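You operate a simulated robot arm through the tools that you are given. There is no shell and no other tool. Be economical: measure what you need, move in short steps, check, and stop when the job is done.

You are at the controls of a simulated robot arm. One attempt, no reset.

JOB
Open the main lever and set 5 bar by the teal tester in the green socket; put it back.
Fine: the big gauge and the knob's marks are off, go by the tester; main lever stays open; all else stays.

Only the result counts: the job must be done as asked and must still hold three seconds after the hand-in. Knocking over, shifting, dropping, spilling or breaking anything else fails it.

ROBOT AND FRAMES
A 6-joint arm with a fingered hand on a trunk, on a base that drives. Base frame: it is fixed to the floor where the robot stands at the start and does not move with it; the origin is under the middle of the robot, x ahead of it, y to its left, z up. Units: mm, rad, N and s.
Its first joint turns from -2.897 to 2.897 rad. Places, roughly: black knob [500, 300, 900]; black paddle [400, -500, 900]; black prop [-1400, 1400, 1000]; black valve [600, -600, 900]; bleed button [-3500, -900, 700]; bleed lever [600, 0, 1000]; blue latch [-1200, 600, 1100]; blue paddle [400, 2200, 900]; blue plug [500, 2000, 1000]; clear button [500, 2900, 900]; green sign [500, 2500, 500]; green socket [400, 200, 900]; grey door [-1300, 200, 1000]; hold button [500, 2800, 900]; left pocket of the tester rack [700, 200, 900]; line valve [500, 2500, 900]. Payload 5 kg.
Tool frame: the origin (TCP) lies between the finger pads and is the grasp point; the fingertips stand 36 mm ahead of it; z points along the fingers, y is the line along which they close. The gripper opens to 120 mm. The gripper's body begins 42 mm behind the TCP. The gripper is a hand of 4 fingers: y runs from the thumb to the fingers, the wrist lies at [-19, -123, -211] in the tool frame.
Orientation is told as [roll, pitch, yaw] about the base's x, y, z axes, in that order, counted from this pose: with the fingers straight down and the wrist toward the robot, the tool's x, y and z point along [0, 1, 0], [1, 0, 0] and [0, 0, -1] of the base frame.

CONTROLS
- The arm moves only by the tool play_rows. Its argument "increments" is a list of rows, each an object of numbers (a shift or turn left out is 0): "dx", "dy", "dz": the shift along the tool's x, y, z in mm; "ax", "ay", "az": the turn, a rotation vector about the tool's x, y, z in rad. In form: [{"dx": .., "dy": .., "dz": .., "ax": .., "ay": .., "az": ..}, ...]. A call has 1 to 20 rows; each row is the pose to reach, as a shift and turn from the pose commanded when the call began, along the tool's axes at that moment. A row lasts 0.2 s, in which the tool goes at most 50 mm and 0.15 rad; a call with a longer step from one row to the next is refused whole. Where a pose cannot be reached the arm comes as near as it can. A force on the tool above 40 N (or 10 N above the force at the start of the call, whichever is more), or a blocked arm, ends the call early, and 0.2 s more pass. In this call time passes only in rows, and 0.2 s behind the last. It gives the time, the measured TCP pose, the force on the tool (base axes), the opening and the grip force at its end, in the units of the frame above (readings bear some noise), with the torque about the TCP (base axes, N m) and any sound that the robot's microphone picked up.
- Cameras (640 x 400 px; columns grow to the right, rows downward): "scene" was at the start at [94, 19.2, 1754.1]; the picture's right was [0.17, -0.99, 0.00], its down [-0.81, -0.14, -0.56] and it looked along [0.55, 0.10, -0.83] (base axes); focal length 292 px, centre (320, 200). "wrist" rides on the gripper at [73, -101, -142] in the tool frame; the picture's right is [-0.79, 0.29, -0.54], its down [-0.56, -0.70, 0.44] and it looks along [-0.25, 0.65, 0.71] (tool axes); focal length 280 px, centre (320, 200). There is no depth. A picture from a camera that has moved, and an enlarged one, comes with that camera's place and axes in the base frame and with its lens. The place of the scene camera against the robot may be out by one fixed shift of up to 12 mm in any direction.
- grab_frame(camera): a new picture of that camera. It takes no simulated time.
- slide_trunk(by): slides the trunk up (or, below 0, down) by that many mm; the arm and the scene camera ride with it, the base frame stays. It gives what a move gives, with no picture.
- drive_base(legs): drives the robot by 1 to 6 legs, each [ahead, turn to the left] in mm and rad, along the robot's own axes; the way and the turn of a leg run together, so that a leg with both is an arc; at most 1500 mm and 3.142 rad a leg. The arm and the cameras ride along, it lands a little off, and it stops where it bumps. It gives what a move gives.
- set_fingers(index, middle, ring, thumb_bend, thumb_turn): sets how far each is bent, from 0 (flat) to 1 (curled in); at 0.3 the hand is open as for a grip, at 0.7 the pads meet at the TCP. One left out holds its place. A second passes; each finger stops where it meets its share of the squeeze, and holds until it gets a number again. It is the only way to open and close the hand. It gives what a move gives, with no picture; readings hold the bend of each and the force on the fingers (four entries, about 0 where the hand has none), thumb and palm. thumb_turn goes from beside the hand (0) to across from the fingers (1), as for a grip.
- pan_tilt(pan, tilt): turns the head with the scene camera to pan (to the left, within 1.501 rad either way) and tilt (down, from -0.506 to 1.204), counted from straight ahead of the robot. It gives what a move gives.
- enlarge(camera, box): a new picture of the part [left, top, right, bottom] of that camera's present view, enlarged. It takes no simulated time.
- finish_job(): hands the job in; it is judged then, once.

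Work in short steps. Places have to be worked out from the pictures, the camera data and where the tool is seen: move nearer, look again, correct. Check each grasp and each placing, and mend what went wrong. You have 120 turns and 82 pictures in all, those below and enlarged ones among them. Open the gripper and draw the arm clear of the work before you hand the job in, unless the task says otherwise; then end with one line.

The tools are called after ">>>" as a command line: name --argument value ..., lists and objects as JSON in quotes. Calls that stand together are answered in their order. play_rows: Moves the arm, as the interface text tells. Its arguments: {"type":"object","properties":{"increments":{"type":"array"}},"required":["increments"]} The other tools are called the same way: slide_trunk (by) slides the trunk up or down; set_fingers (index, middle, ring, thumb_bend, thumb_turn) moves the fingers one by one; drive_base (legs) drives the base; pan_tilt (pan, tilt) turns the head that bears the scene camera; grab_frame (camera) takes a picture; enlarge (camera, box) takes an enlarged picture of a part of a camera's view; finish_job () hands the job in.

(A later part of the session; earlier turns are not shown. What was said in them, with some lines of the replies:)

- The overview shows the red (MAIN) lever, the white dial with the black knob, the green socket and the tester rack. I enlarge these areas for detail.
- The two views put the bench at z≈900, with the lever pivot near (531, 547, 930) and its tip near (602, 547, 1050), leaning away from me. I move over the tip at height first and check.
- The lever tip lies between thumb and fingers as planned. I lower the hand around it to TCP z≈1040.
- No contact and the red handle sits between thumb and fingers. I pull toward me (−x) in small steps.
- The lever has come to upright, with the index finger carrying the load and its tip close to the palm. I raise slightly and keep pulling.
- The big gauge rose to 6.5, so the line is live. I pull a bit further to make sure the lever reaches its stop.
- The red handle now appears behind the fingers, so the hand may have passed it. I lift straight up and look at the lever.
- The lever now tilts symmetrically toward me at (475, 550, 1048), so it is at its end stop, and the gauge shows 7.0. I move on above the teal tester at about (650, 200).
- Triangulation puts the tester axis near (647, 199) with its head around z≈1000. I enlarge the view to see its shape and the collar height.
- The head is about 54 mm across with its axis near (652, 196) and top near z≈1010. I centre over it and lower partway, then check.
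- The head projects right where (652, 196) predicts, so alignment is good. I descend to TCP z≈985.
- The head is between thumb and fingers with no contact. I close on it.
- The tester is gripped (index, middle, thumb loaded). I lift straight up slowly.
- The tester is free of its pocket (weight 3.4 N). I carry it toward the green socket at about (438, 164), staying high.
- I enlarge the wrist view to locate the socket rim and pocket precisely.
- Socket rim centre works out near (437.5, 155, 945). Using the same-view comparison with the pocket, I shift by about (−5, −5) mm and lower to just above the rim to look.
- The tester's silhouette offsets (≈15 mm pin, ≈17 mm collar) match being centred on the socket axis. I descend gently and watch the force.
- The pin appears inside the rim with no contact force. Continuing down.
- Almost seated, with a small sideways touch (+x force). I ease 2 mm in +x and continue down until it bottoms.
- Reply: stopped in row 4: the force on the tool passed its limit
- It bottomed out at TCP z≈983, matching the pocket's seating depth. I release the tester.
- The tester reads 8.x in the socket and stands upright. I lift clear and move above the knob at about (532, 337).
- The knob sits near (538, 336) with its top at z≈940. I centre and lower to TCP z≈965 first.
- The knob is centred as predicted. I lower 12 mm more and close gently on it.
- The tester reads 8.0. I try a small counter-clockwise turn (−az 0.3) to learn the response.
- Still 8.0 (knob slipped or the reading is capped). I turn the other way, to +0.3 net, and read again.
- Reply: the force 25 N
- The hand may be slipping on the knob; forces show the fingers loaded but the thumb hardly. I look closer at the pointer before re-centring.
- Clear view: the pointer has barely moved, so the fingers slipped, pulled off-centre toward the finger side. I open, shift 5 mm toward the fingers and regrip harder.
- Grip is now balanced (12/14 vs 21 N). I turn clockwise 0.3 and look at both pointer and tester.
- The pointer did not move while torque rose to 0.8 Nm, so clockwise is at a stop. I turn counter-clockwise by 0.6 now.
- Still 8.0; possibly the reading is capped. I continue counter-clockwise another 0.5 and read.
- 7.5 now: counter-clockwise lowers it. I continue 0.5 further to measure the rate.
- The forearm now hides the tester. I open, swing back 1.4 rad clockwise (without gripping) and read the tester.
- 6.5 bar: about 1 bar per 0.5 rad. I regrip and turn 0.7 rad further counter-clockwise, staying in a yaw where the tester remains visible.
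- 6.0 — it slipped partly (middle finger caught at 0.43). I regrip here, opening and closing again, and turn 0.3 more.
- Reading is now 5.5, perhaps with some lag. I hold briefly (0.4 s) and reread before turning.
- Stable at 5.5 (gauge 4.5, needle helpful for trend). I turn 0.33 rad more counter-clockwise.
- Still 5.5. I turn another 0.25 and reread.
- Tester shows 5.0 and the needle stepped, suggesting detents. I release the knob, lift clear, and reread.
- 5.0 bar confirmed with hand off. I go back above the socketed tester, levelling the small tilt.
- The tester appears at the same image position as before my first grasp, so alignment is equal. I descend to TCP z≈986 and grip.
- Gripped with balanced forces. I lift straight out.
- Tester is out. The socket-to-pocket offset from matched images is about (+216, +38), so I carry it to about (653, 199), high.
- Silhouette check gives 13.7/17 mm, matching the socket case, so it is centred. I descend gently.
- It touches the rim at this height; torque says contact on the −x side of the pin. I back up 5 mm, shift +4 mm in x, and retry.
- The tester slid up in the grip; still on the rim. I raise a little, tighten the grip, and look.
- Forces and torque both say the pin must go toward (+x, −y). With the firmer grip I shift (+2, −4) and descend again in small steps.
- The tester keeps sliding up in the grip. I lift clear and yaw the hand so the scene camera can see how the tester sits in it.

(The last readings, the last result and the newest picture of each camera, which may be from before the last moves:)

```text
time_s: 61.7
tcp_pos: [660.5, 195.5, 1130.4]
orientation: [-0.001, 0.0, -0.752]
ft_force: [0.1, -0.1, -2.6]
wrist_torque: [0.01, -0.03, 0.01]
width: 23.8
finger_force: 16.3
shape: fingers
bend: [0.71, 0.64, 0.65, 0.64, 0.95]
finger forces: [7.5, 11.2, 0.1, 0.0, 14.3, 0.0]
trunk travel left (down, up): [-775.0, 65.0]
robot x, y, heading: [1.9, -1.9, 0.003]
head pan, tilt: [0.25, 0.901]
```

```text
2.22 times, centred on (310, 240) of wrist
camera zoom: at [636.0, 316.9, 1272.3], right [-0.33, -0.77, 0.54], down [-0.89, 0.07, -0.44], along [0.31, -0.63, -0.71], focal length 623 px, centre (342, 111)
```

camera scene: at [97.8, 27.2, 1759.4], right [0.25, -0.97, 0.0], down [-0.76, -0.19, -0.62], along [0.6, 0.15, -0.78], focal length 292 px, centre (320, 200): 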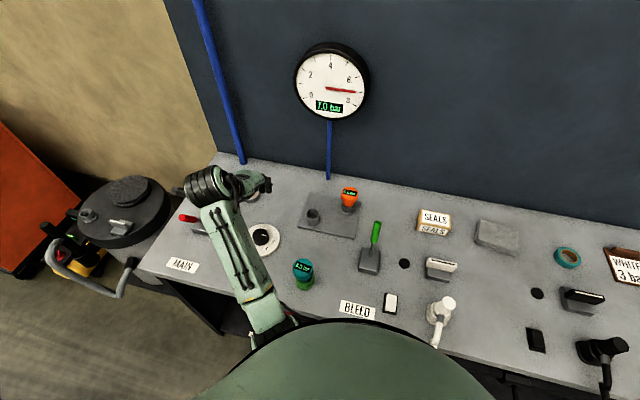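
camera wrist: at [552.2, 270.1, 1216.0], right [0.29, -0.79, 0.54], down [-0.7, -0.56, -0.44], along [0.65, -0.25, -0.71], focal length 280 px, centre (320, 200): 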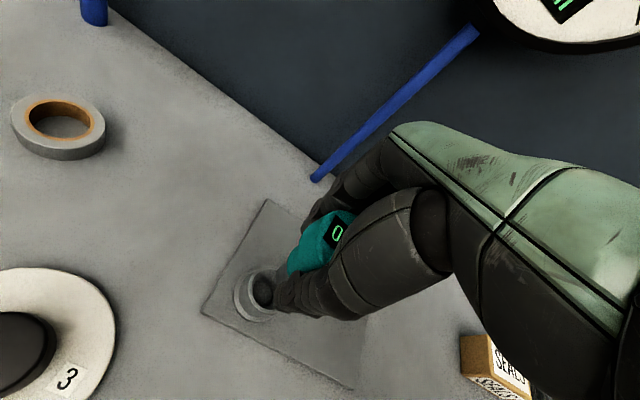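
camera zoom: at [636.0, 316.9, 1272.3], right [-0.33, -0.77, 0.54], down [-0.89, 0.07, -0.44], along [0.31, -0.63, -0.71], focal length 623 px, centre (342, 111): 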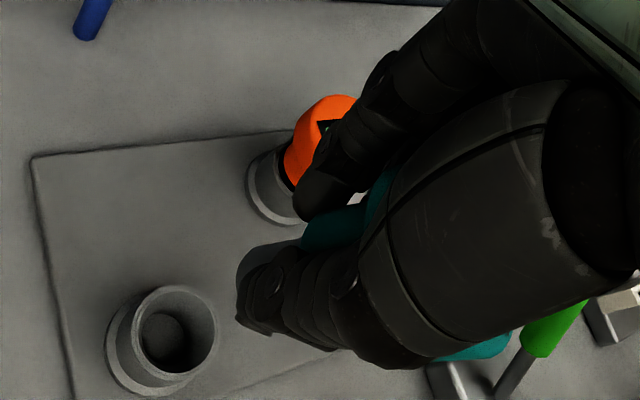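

Now it's clear: the tester has pivoted about the pinch line, its head leaning ≈28° toward the tool's −x. I tilt the hand about tool y by −0.45 to bring it upright, keeping this yaw since the scene camera sees pocket and tester.

>>> play_rows --increments '[{"ay": -0.12}, {"ay": -0.24}, {"ay": -0.36}, {"ay": -0.45}]'

>>> enlarge --camera "scene" --box '[250, 130, 370, 230]'

>>> enlarge --camera "wrist" --box '[210, 150, 410, 330]'

```text
time_s: 62.7
tcp_pos: [669.3, 195.4, 1123.0]
orientation: [-0.451, -0.003, -0.75]
ft_force: [0.0, 0.0, -3.3]
wrist_torque: [0.01, -0.05, 0.05]
width: 23.9
finger_force: 15.7
shape: fingers
bend: [0.71, 0.64, 0.65, 0.64, 0.95]
finger forces: [7.7, 10.9, 0.0, 0.1, 14.5, 0.0]
out of reach, approached as far as the arm can: row 3, 4
trunk travel left (down, up): [-775.0, 65.0]
robot x, y, heading: [-3.8, -0.1, 0.002]
head pan, tilt: [0.25, 0.901]
```

```text
4.00 times, centred on (310, 180) of scene
camera zoom: at [98.8, 26.3, 1759.3], right [0.25, -0.97, 0.0], down [-0.76, -0.19, -0.62], along [0.6, 0.15, -0.78], focal length 1166 px, centre (360, 280)
```

zoom: 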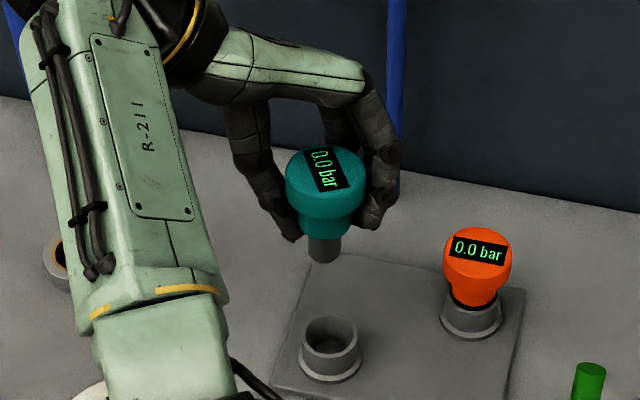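

```text
2.22 times, centred on (310, 240) of wrist
camera zoom: at [681.5, 357.2, 1218.7], right [-0.11, -0.54, 0.83], down [-0.99, -0.03, -0.15], along [0.11, -0.84, -0.53], focal length 623 px, centre (342, 111)
```

zoom: 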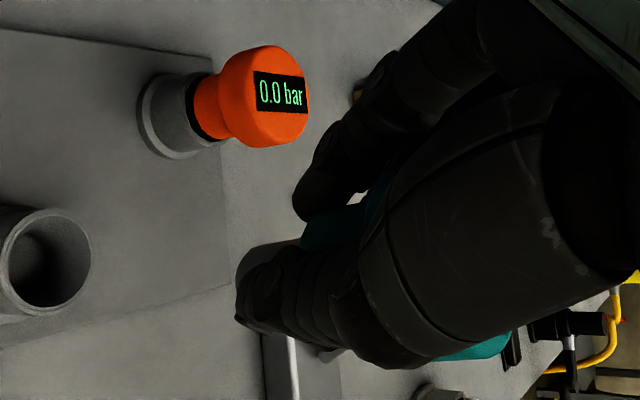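

The tester is now nearly upright and fully visible, roughly above the pocket. I descend 60 mm vertically (in tilted tool axes) and look again.

>>> play_rows --increments '[{"dx": 8.7, "dz": 18}, {"dx": 17.4, "dz": 36}, {"dx": 26.1, "dz": 54}]'

>>> enlarge --camera "scene" --box '[280, 150, 360, 220]'

```text
time_s: 63.5
tcp_pos: [668.3, 193.0, 1064.1]
orientation: [-0.452, 0.0, -0.749]
ft_force: [0.6, -0.6, -3.0]
wrist_torque: [0.02, -0.02, 0.02]
width: 23.6
finger_force: 16.1
shape: fingers
bend: [0.71, 0.64, 0.65, 0.64, 0.95]
finger forces: [7.6, 10.9, 0.0, 0.0, 14.4, 0.1]
trunk travel left (down, up): [-775.0, 65.0]
robot x, y, heading: [-0.4, -4.1, 0.002]
head pan, tilt: [0.25, 0.901]
```

```text
5.71 times, centred on (320, 185) of scene
camera zoom: at [97.3, 25.3, 1759.5], right [0.25, -0.97, 0.0], down [-0.76, -0.19, -0.62], along [0.6, 0.15, -0.78], focal length 1666 px, centre (320, 286)
```

zoom: 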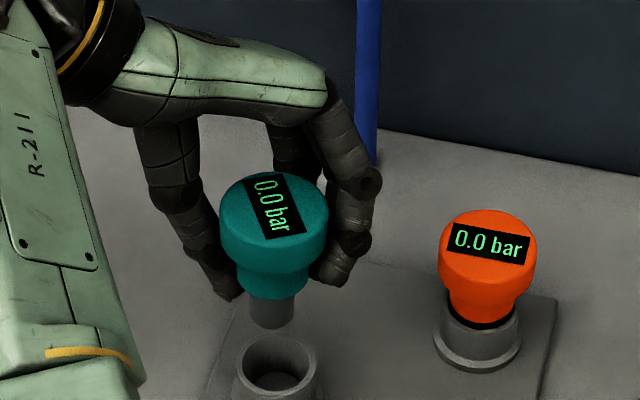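

Pin and hole columns nearly agree; depth resolves as it nears the rim. I descend 35 mm more and look.

>>> play_rows --increments '[{"dx": 7.6, "dz": 15.7}, {"dx": 15.2, "dz": 31.5}]'

>>> enlarge --camera "scene" --box '[280, 165, 350, 225]'

```text
time_s: 64.1
tcp_pos: [668.9, 192.6, 1026.7]
orientation: [-0.45, 0.0, -0.749]
ft_force: [-0.5, 0.0, -1.6]
wrist_torque: [0.05, -0.06, 0.03]
width: 23.8
finger_force: 16.1
shape: fingers
bend: [0.71, 0.64, 0.65, 0.64, 0.95]
finger forces: [7.5, 10.9, 0.0, 0.1, 14.4, 0.0]
trunk travel left (down, up): [-775.0, 65.0]
robot x, y, heading: [-2.4, 1.3, -0.001]
head pan, tilt: [0.25, 0.901]
```

```text
6.67 times, centred on (315, 195) of scene
camera zoom: at [97.8, 25.4, 1759.5], right [0.25, -0.97, 0.0], down [-0.76, -0.19, -0.62], along [0.6, 0.15, -0.78], focal length 1944 px, centre (353, 233)
```

zoom: 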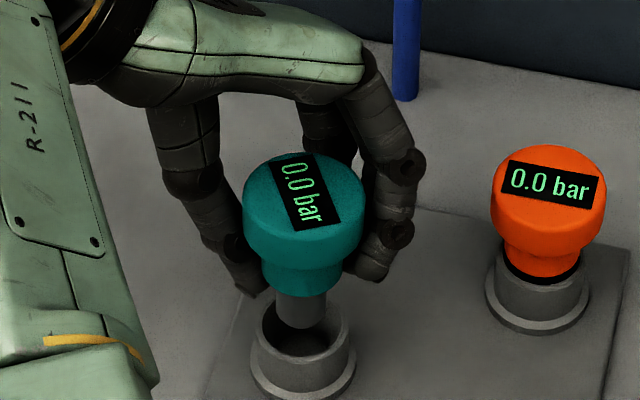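

Columns coincide and the pin is about 13 mm above the rim if aligned. I descend 12 mm more and check whether the pin enters.

>>> play_rows --increments '[{"dx": 2.6, "dz": 5.4}, {"dx": 5.2, "dz": 10.8}]'

>>> enlarge --camera "scene" --box '[285, 175, 335, 220]'

```text
time_s: 64.7
tcp_pos: [667.6, 193.6, 1016.4]
orientation: [-0.45, -0.001, -0.747]
ft_force: [0.6, -0.3, -2.8]
wrist_torque: [-0.03, -0.06, 0.0]
width: 23.6
finger_force: 16.3
shape: fingers
bend: [0.71, 0.64, 0.65, 0.64, 0.95]
finger forces: [7.4, 10.9, 0.0, 0.0, 14.4, 0.1]
trunk travel left (down, up): [-775.0, 65.0]
robot x, y, heading: [-1.7, -2.4, 0.002]
head pan, tilt: [0.25, 0.901]
```

```text
8.89 times, centred on (310, 198) of scene
camera zoom: at [97.6, 25.4, 1759.5], right [0.25, -0.97, 0.0], down [-0.76, -0.19, -0.62], along [0.6, 0.15, -0.78], focal length 2592 px, centre (409, 222)
```

zoom: 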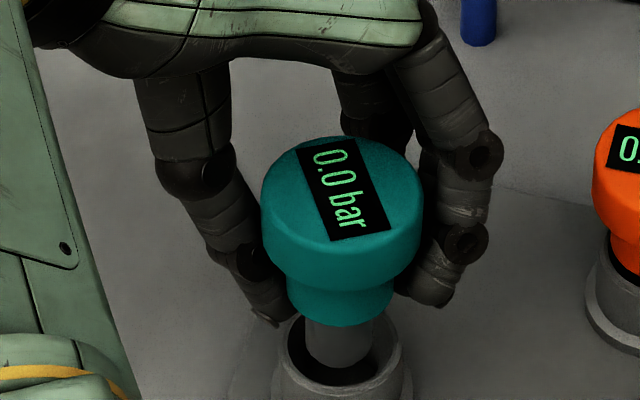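

No contact; the pin is centred in the hole's column. I continue down in small steps.

>>> play_rows --increments '[{"dx": 1.7, "dz": 3.6}, {"dx": 3.5, "dz": 7.2}, {"dx": 5.2, "dz": 10.8}]'

>>> enlarge --camera "scene" --box '[285, 175, 335, 220]'

```text
time_s: 65.5
tcp_pos: [667.7, 193.5, 1004.0]
orientation: [-0.449, -0.001, -0.749]
ft_force: [0.3, -0.3, -2.4]
wrist_torque: [-0.01, -0.03, 0.0]
width: 23.8
finger_force: 16.1
shape: fingers
bend: [0.71, 0.64, 0.65, 0.64, 0.95]
finger forces: [7.5, 10.9, 0.0, 0.1, 14.4, 0.1]
trunk travel left (down, up): [-775.0, 65.0]
robot x, y, heading: [2.6, -0.8, 0.0]
head pan, tilt: [0.25, 0.901]
```

```text
8.89 times, centred on (310, 198) of scene
camera zoom: at [97.5, 25.4, 1759.5], right [0.25, -0.97, 0.0], down [-0.76, -0.19, -0.62], along [0.6, 0.15, -0.78], focal length 2592 px, centre (409, 222)
```

zoom: 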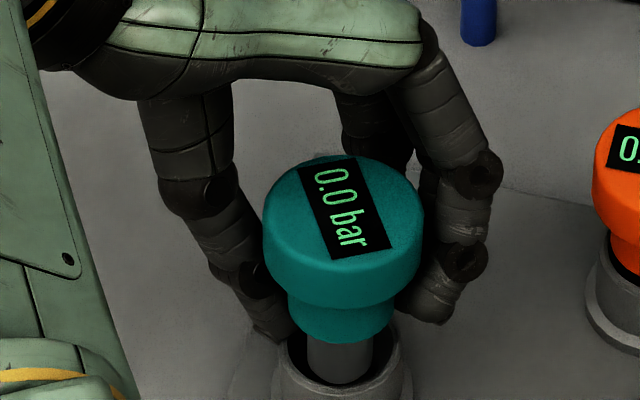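

Still free. The pin bottom is at the near edge of the hole; continuing down 12 mm.

>>> play_rows --increments '[{"dx": 1.7, "dz": 3.6}, {"dx": 3.5, "dz": 7.2}, {"dx": 5.2, "dz": 10.8}]'

>>> enlarge --camera "scene" --box '[285, 180, 335, 225]'

```text
time_s: 66.3
tcp_pos: [670.4, 193.1, 994.7]
orientation: [-0.446, -0.005, -0.752]
ft_force: [14.9, -1.0, 18.1]
wrist_torque: [-0.3, -0.13, 0.23]
width: 21.2
finger_force: 17.0
shape: fingers
bend: [0.71, 0.63, 0.65, 0.66, 0.95]
finger forces: [8.7, 13.4, 0.0, 0.1, 11.0, 0.1]
trunk travel left (down, up): [-775.0, 65.0]
robot x, y, heading: [-1.4, -4.8, -0.001]
head pan, tilt: [0.25, 0.901]
```

```text
8.89 times, centred on (310, 202) of scene
camera zoom: at [98.0, 24.0, 1759.8], right [0.25, -0.97, 0.0], down [-0.76, -0.19, -0.62], along [0.6, 0.15, -0.78], focal length 2592 px, centre (409, 178)
```

zoom: 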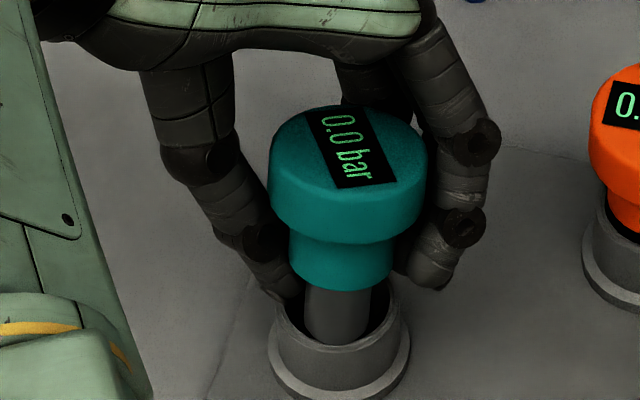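

The pin is resting on the near (−x) inner edge, agreeing with the +x reaction. I raise 8 mm, shift +6 mm in x, and lower again.

>>> play_rows --increments '[{"dx": -3.5, "dz": -7.2}, {"dx": 0.2, "dy": 4.4, "dz": -9.0}, {"dx": 2.0, "dy": 4.4, "dz": -5.4}, {"dx": 3.7, "dy": 4.4, "dz": -1.8}]'

>>> enlarge --camera "scene" --box '[285, 180, 335, 225]'

```text
time_s: 67.3
tcp_pos: [674.5, 194.4, 992.9]
orientation: [-0.451, 0.002, -0.749]
ft_force: [-0.6, 1.3, -2.2]
wrist_torque: [0.04, -0.07, 0.02]
width: 21.3
finger_force: 16.1
shape: fingers
bend: [0.71, 0.64, 0.65, 0.66, 0.95]
finger forces: [7.7, 11.0, 0.0, 0.0, 13.9, 0.0]
trunk travel left (down, up): [-775.0, 65.0]
robot x, y, heading: [0.6, 4.9, 0.002]
head pan, tilt: [0.25, 0.901]
```

```text
8.89 times, centred on (310, 202) of scene
camera zoom: at [97.3, 25.1, 1759.4], right [0.25, -0.97, 0.0], down [-0.76, -0.19, -0.62], along [0.6, 0.15, -0.78], focal length 2592 px, centre (409, 178)
```

zoom: 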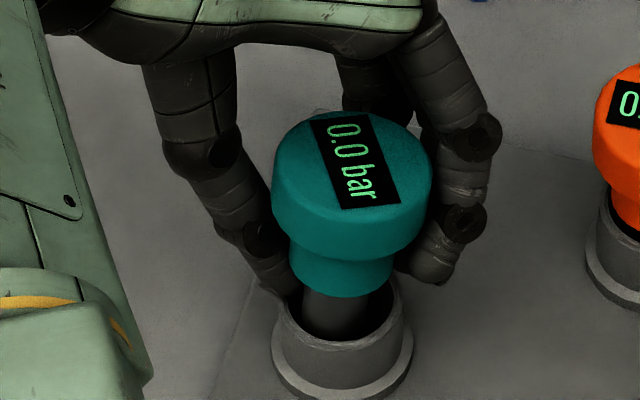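

Free now with the pin inside the rim line. I lower another 14 mm.

>>> play_rows --increments '[{"dx": 1.7, "dz": 3.6}, {"dx": 3.5, "dz": 7.2}, {"dx": 6.1, "dz": 12.6}]'

>>> enlarge --camera "scene" --box '[285, 180, 335, 225]'

```text
time_s: 68.1
tcp_pos: [674.3, 196.2, 986.8]
orientation: [-0.439, -0.009, -0.748]
ft_force: [10.3, 8.0, 37.4]
wrist_torque: [0.78, 0.47, -0.23]
width: 20.4
finger_force: 35.0
shape: fingers
bend: [0.71, 0.64, 0.65, 0.67, 0.96]
finger forces: [7.1, 13.0, 0.5, 0.0, 49.4, 0.0]
trunk travel left (down, up): [-775.0, 65.0]
robot x, y, heading: [2.0, 0.8, -0.001]
head pan, tilt: [0.25, 0.901]
```

```text
8.89 times, centred on (310, 202) of scene
camera zoom: at [92.8, 24.9, 1760.5], right [0.25, -0.97, 0.0], down [-0.76, -0.19, -0.62], along [0.6, 0.15, -0.78], focal length 2592 px, centre (409, 178)
```

zoom: 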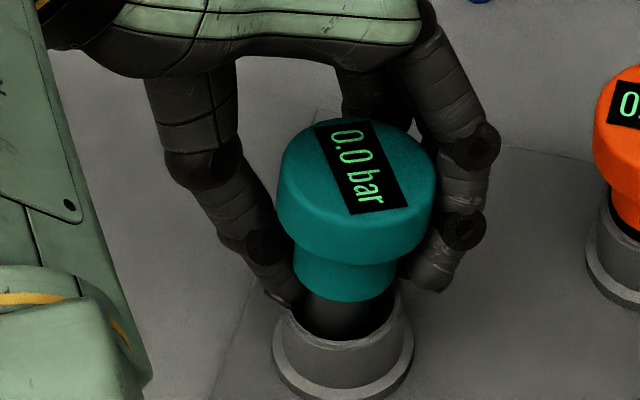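

The thumb tip is now on the pocket rim (49 N) while the tester itself is uncontacted and its pin inside. I back off 8 mm of command to unload, then loosen slightly so it can slide down.

>>> play_rows --increments '[{"dx": -1.7, "dz": -3.6}, {"dx": -3.9, "dz": -8.1}]'

>>> set_fingers --index 0.64 --middle 0.58 --thumb_bend 0.6

>>> enlarge --camera "scene" --box '[285, 180, 335, 225]'

```text
time_s: 68.7
tcp_pos: [673.8, 194.4, 987.3]
orientation: [-0.452, 0.0, -0.75]
ft_force: [6.8, 4.9, 14.0]
wrist_torque: [0.38, 0.0, -0.08]
width: 20.5
finger_force: 21.6
shape: fingers
bend: [0.71, 0.64, 0.65, 0.67, 0.95]
finger forces: [7.7, 10.6, 0.0, 0.1, 24.7, 0.0]
trunk travel left (down, up): [-775.0, 65.0]
robot x, y, heading: [-1.9, 0.8, -0.001]
head pan, tilt: [0.25, 0.901]
```

```text
time_s: 69.7
tcp_pos: [675.6, 195.3, 987.3]
orientation: [-0.451, -0.001, -0.748]
ft_force: [0.9, -0.2, -0.7]
wrist_torque: [0.04, -0.04, -0.02]
width: 30.2
finger_force: 1.0
shape: fingers
bend: [0.64, 0.57, 0.65, 0.59, 0.97]
finger forces: [0.9, 0.0, 0.5, 0.0, 1.0, 0.1]
trunk travel left (down, up): [-775.0, 65.0]
robot x, y, heading: [1.1, -0.9, 0.0]
head pan, tilt: [0.25, 0.901]
```

```text
8.89 times, centred on (310, 202) of scene
camera zoom: at [97.5, 25.4, 1759.4], right [0.25, -0.97, 0.0], down [-0.76, -0.19, -0.62], along [0.6, 0.15, -0.78], focal length 2592 px, centre (409, 178)
```

zoom: 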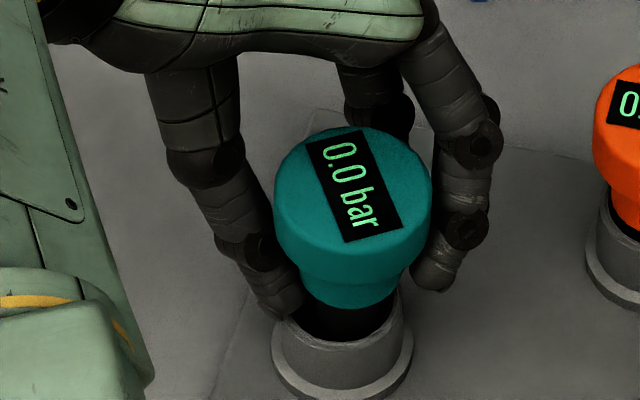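

The tester slid down to almost seated height. I open the hand further in a small step.

>>> set_fingers --index 0.5 --middle 0.48 --ring 0.5 --thumb_bend 0.48

>>> enlarge --camera "scene" --box '[285, 170, 355, 230]'

```text
time_s: 70.7
tcp_pos: [673.4, 195.1, 987.5]
orientation: [-0.45, 0.0, -0.748]
ft_force: [0.6, 0.1, 0.0]
wrist_torque: [-0.01, 0.0, 0.0]
width: 66.8
finger_force: 0.0
shape: fingers
bend: [0.5, 0.48, 0.5, 0.48, 0.97]
finger forces: [0.0, 0.0, 0.0, 0.0, 0.0, 0.0]
trunk travel left (down, up): [-775.0, 65.0]
robot x, y, heading: [3.0, 0.6, 0.003]
head pan, tilt: [0.25, 0.901]
```

```text
6.67 times, centred on (320, 200) of scene
camera zoom: at [97.1, 25.3, 1759.5], right [0.25, -0.97, 0.0], down [-0.76, -0.19, -0.62], along [0.6, 0.15, -0.78], focal length 1944 px, centre (320, 200)
```

zoom: 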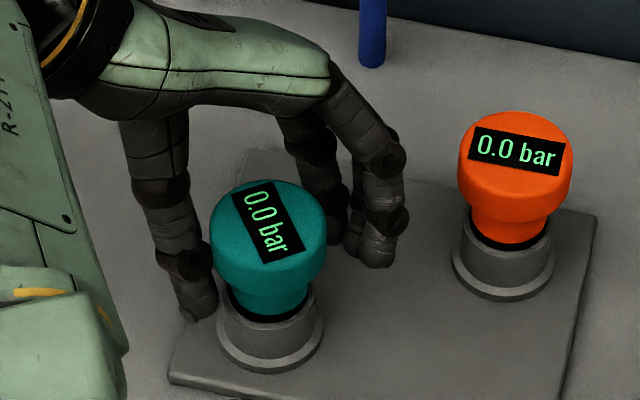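

The teal tester now sits in its pocket just like the orange one. I open fully and withdraw straight up.

>>> set_fingers --index 0.3 --middle 0.3 --ring 0.3 --thumb_bend 0.3

>>> play_rows --increments '[{"dx": -6.5, "dz": -13.5}, {"dx": -19.5, "dz": -40}, {"dx": -37, "dz": -77}, {"dx": -56, "dz": -117}, {"dx": -65, "dz": -135}]'

>>> grab_frame --camera "scene"

```text
time_s: 71.7
tcp_pos: [674.5, 194.6, 987.4]
orientation: [-0.45, -0.001, -0.75]
ft_force: [-0.4, -1.0, 0.0]
wrist_torque: [0.01, 0.03, 0.01]
width: 123.1
finger_force: 0.0
shape: fingers
bend: [0.3, 0.3, 0.3, 0.3, 0.97]
finger forces: [0.0, 0.1, 0.0, 0.0, 0.0, 0.1]
trunk travel left (down, up): [-775.0, 65.0]
robot x, y, heading: [-3.2, 4.6, 0.0]
head pan, tilt: [0.25, 0.901]
```

```text
time_s: 72.9
tcp_pos: [676.7, 194.0, 1135.7]
orientation: [-0.45, -0.002, -0.748]
ft_force: [0.4, 0.4, -0.4]
wrist_torque: [0.01, 0.01, 0.0]
width: 123.2
finger_force: 0.1
shape: fingers
bend: [0.3, 0.3, 0.3, 0.3, 0.97]
finger forces: [0.1, 0.0, 0.0, 0.0, 0.0, 0.1]
trunk travel left (down, up): [-775.0, 65.0]
robot x, y, heading: [1.8, -2.1, 0.002]
head pan, tilt: [0.25, 0.901]
```

```text
3 pictures are left
camera scene: at [97.0, 25.3, 1759.5], right [0.25, -0.97, 0.0], down [-0.76, -0.19, -0.62], along [0.6, 0.15, -0.78], focal length 292 px, centre (320, 200)
```

scene: 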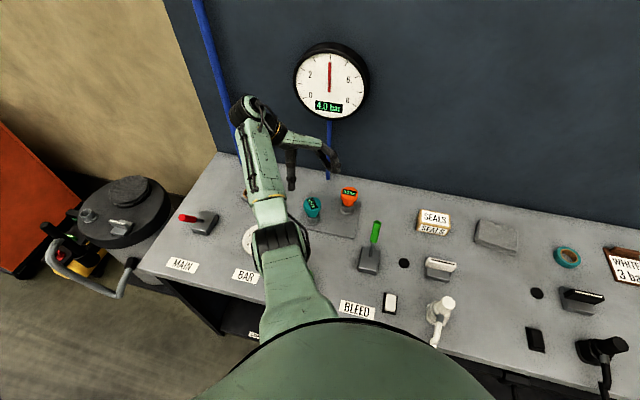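

All looks right: gauge still steady at its 4.0 (tester 5.0), main lever open, tester in the rack. I level the hand and draw it back toward the starting area, staying high.

>>> play_rows --increments '[{"dx": -16, "dz": -32}, {"dx": -26, "dz": -54}, {"dx": -26, "dz": -54, "ay": 0.13}, {"dx": -26, "dz": -54, "ay": 0.26}, {"dx": -26, "dz": -54, "ay": 0.39}, {"dx": -26, "dz": -54, "ay": 0.45}]'

>>> play_rows --increments '[{"dy": -35}, {"dy": -75}, {"dy": -115}, {"dy": -155}, {"dy": -195}]'

>>> enlarge --camera "scene" --box '[150, 40, 420, 290]'

```text
time_s: 74.3
tcp_pos: [674.9, 194.8, 1197.8]
orientation: [0.001, 0.001, -0.749]
ft_force: [-0.3, -0.2, -0.5]
wrist_torque: [0.02, -0.02, 0.02]
width: 123.0
finger_force: 0.2
shape: fingers
bend: [0.3, 0.3, 0.3, 0.3, 0.97]
finger forces: [0.1, 0.0, 0.0, 0.0, 0.0, 0.0]
out of reach, approached as far as the arm can: row 1, 2, 3, 4
trunk travel left (down, up): [-775.0, 65.0]
robot x, y, heading: [1.8, 3.1, -0.002]
head pan, tilt: [0.25, 0.901]
```

```text
time_s: 75.5
tcp_pos: [591.0, 332.2, 1140.7]
orientation: [0.006, -0.008, -0.742]
ft_force: [0.8, -0.8, 0.3]
wrist_torque: [-0.06, -0.05, 0.0]
width: 123.4
finger_force: 0.1
shape: fingers
bend: [0.3, 0.3, 0.3, 0.3, 0.97]
finger forces: [0.0, 0.1, 0.1, 0.0, 0.1, 0.0]
out of reach, approached as far as the arm can: row 1, 2, 3, 4, 5
trunk travel left (down, up): [-775.0, 65.0]
robot x, y, heading: [-2.6, -0.5, 0.002]
head pan, tilt: [0.25, 0.901]
```

```text
1.60 times, centred on (285, 165) of scene
camera zoom: at [96.4, 26.6, 1759.5], right [0.25, -0.97, 0.0], down [-0.76, -0.19, -0.62], along [0.6, 0.15, -0.78], focal length 467 px, centre (376, 256)
```

zoom: 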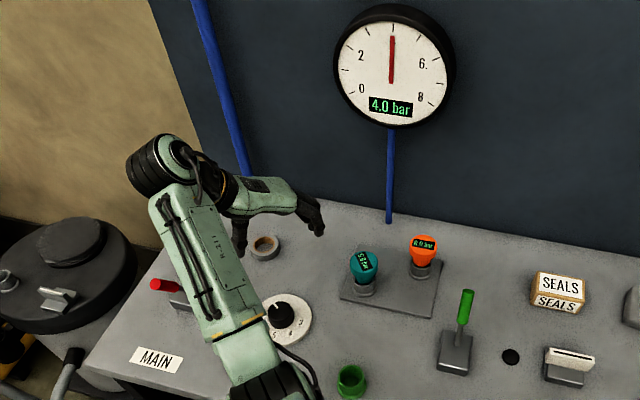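

The hand is open and clear, the teal tester is seated in its left pocket, the main lever is open, and the pressure is steady. I hand in.

>>> finish_job

```text
The job is handed in.
```

The main lever is open and the pressure is set to 5.0 bar by the teal tester, which is back in its left pocket but turned about 60° from how it started. The tester slipped and tilted in the hand on the way back and touched the pocket rim several times, but it now sits level with the orange one.
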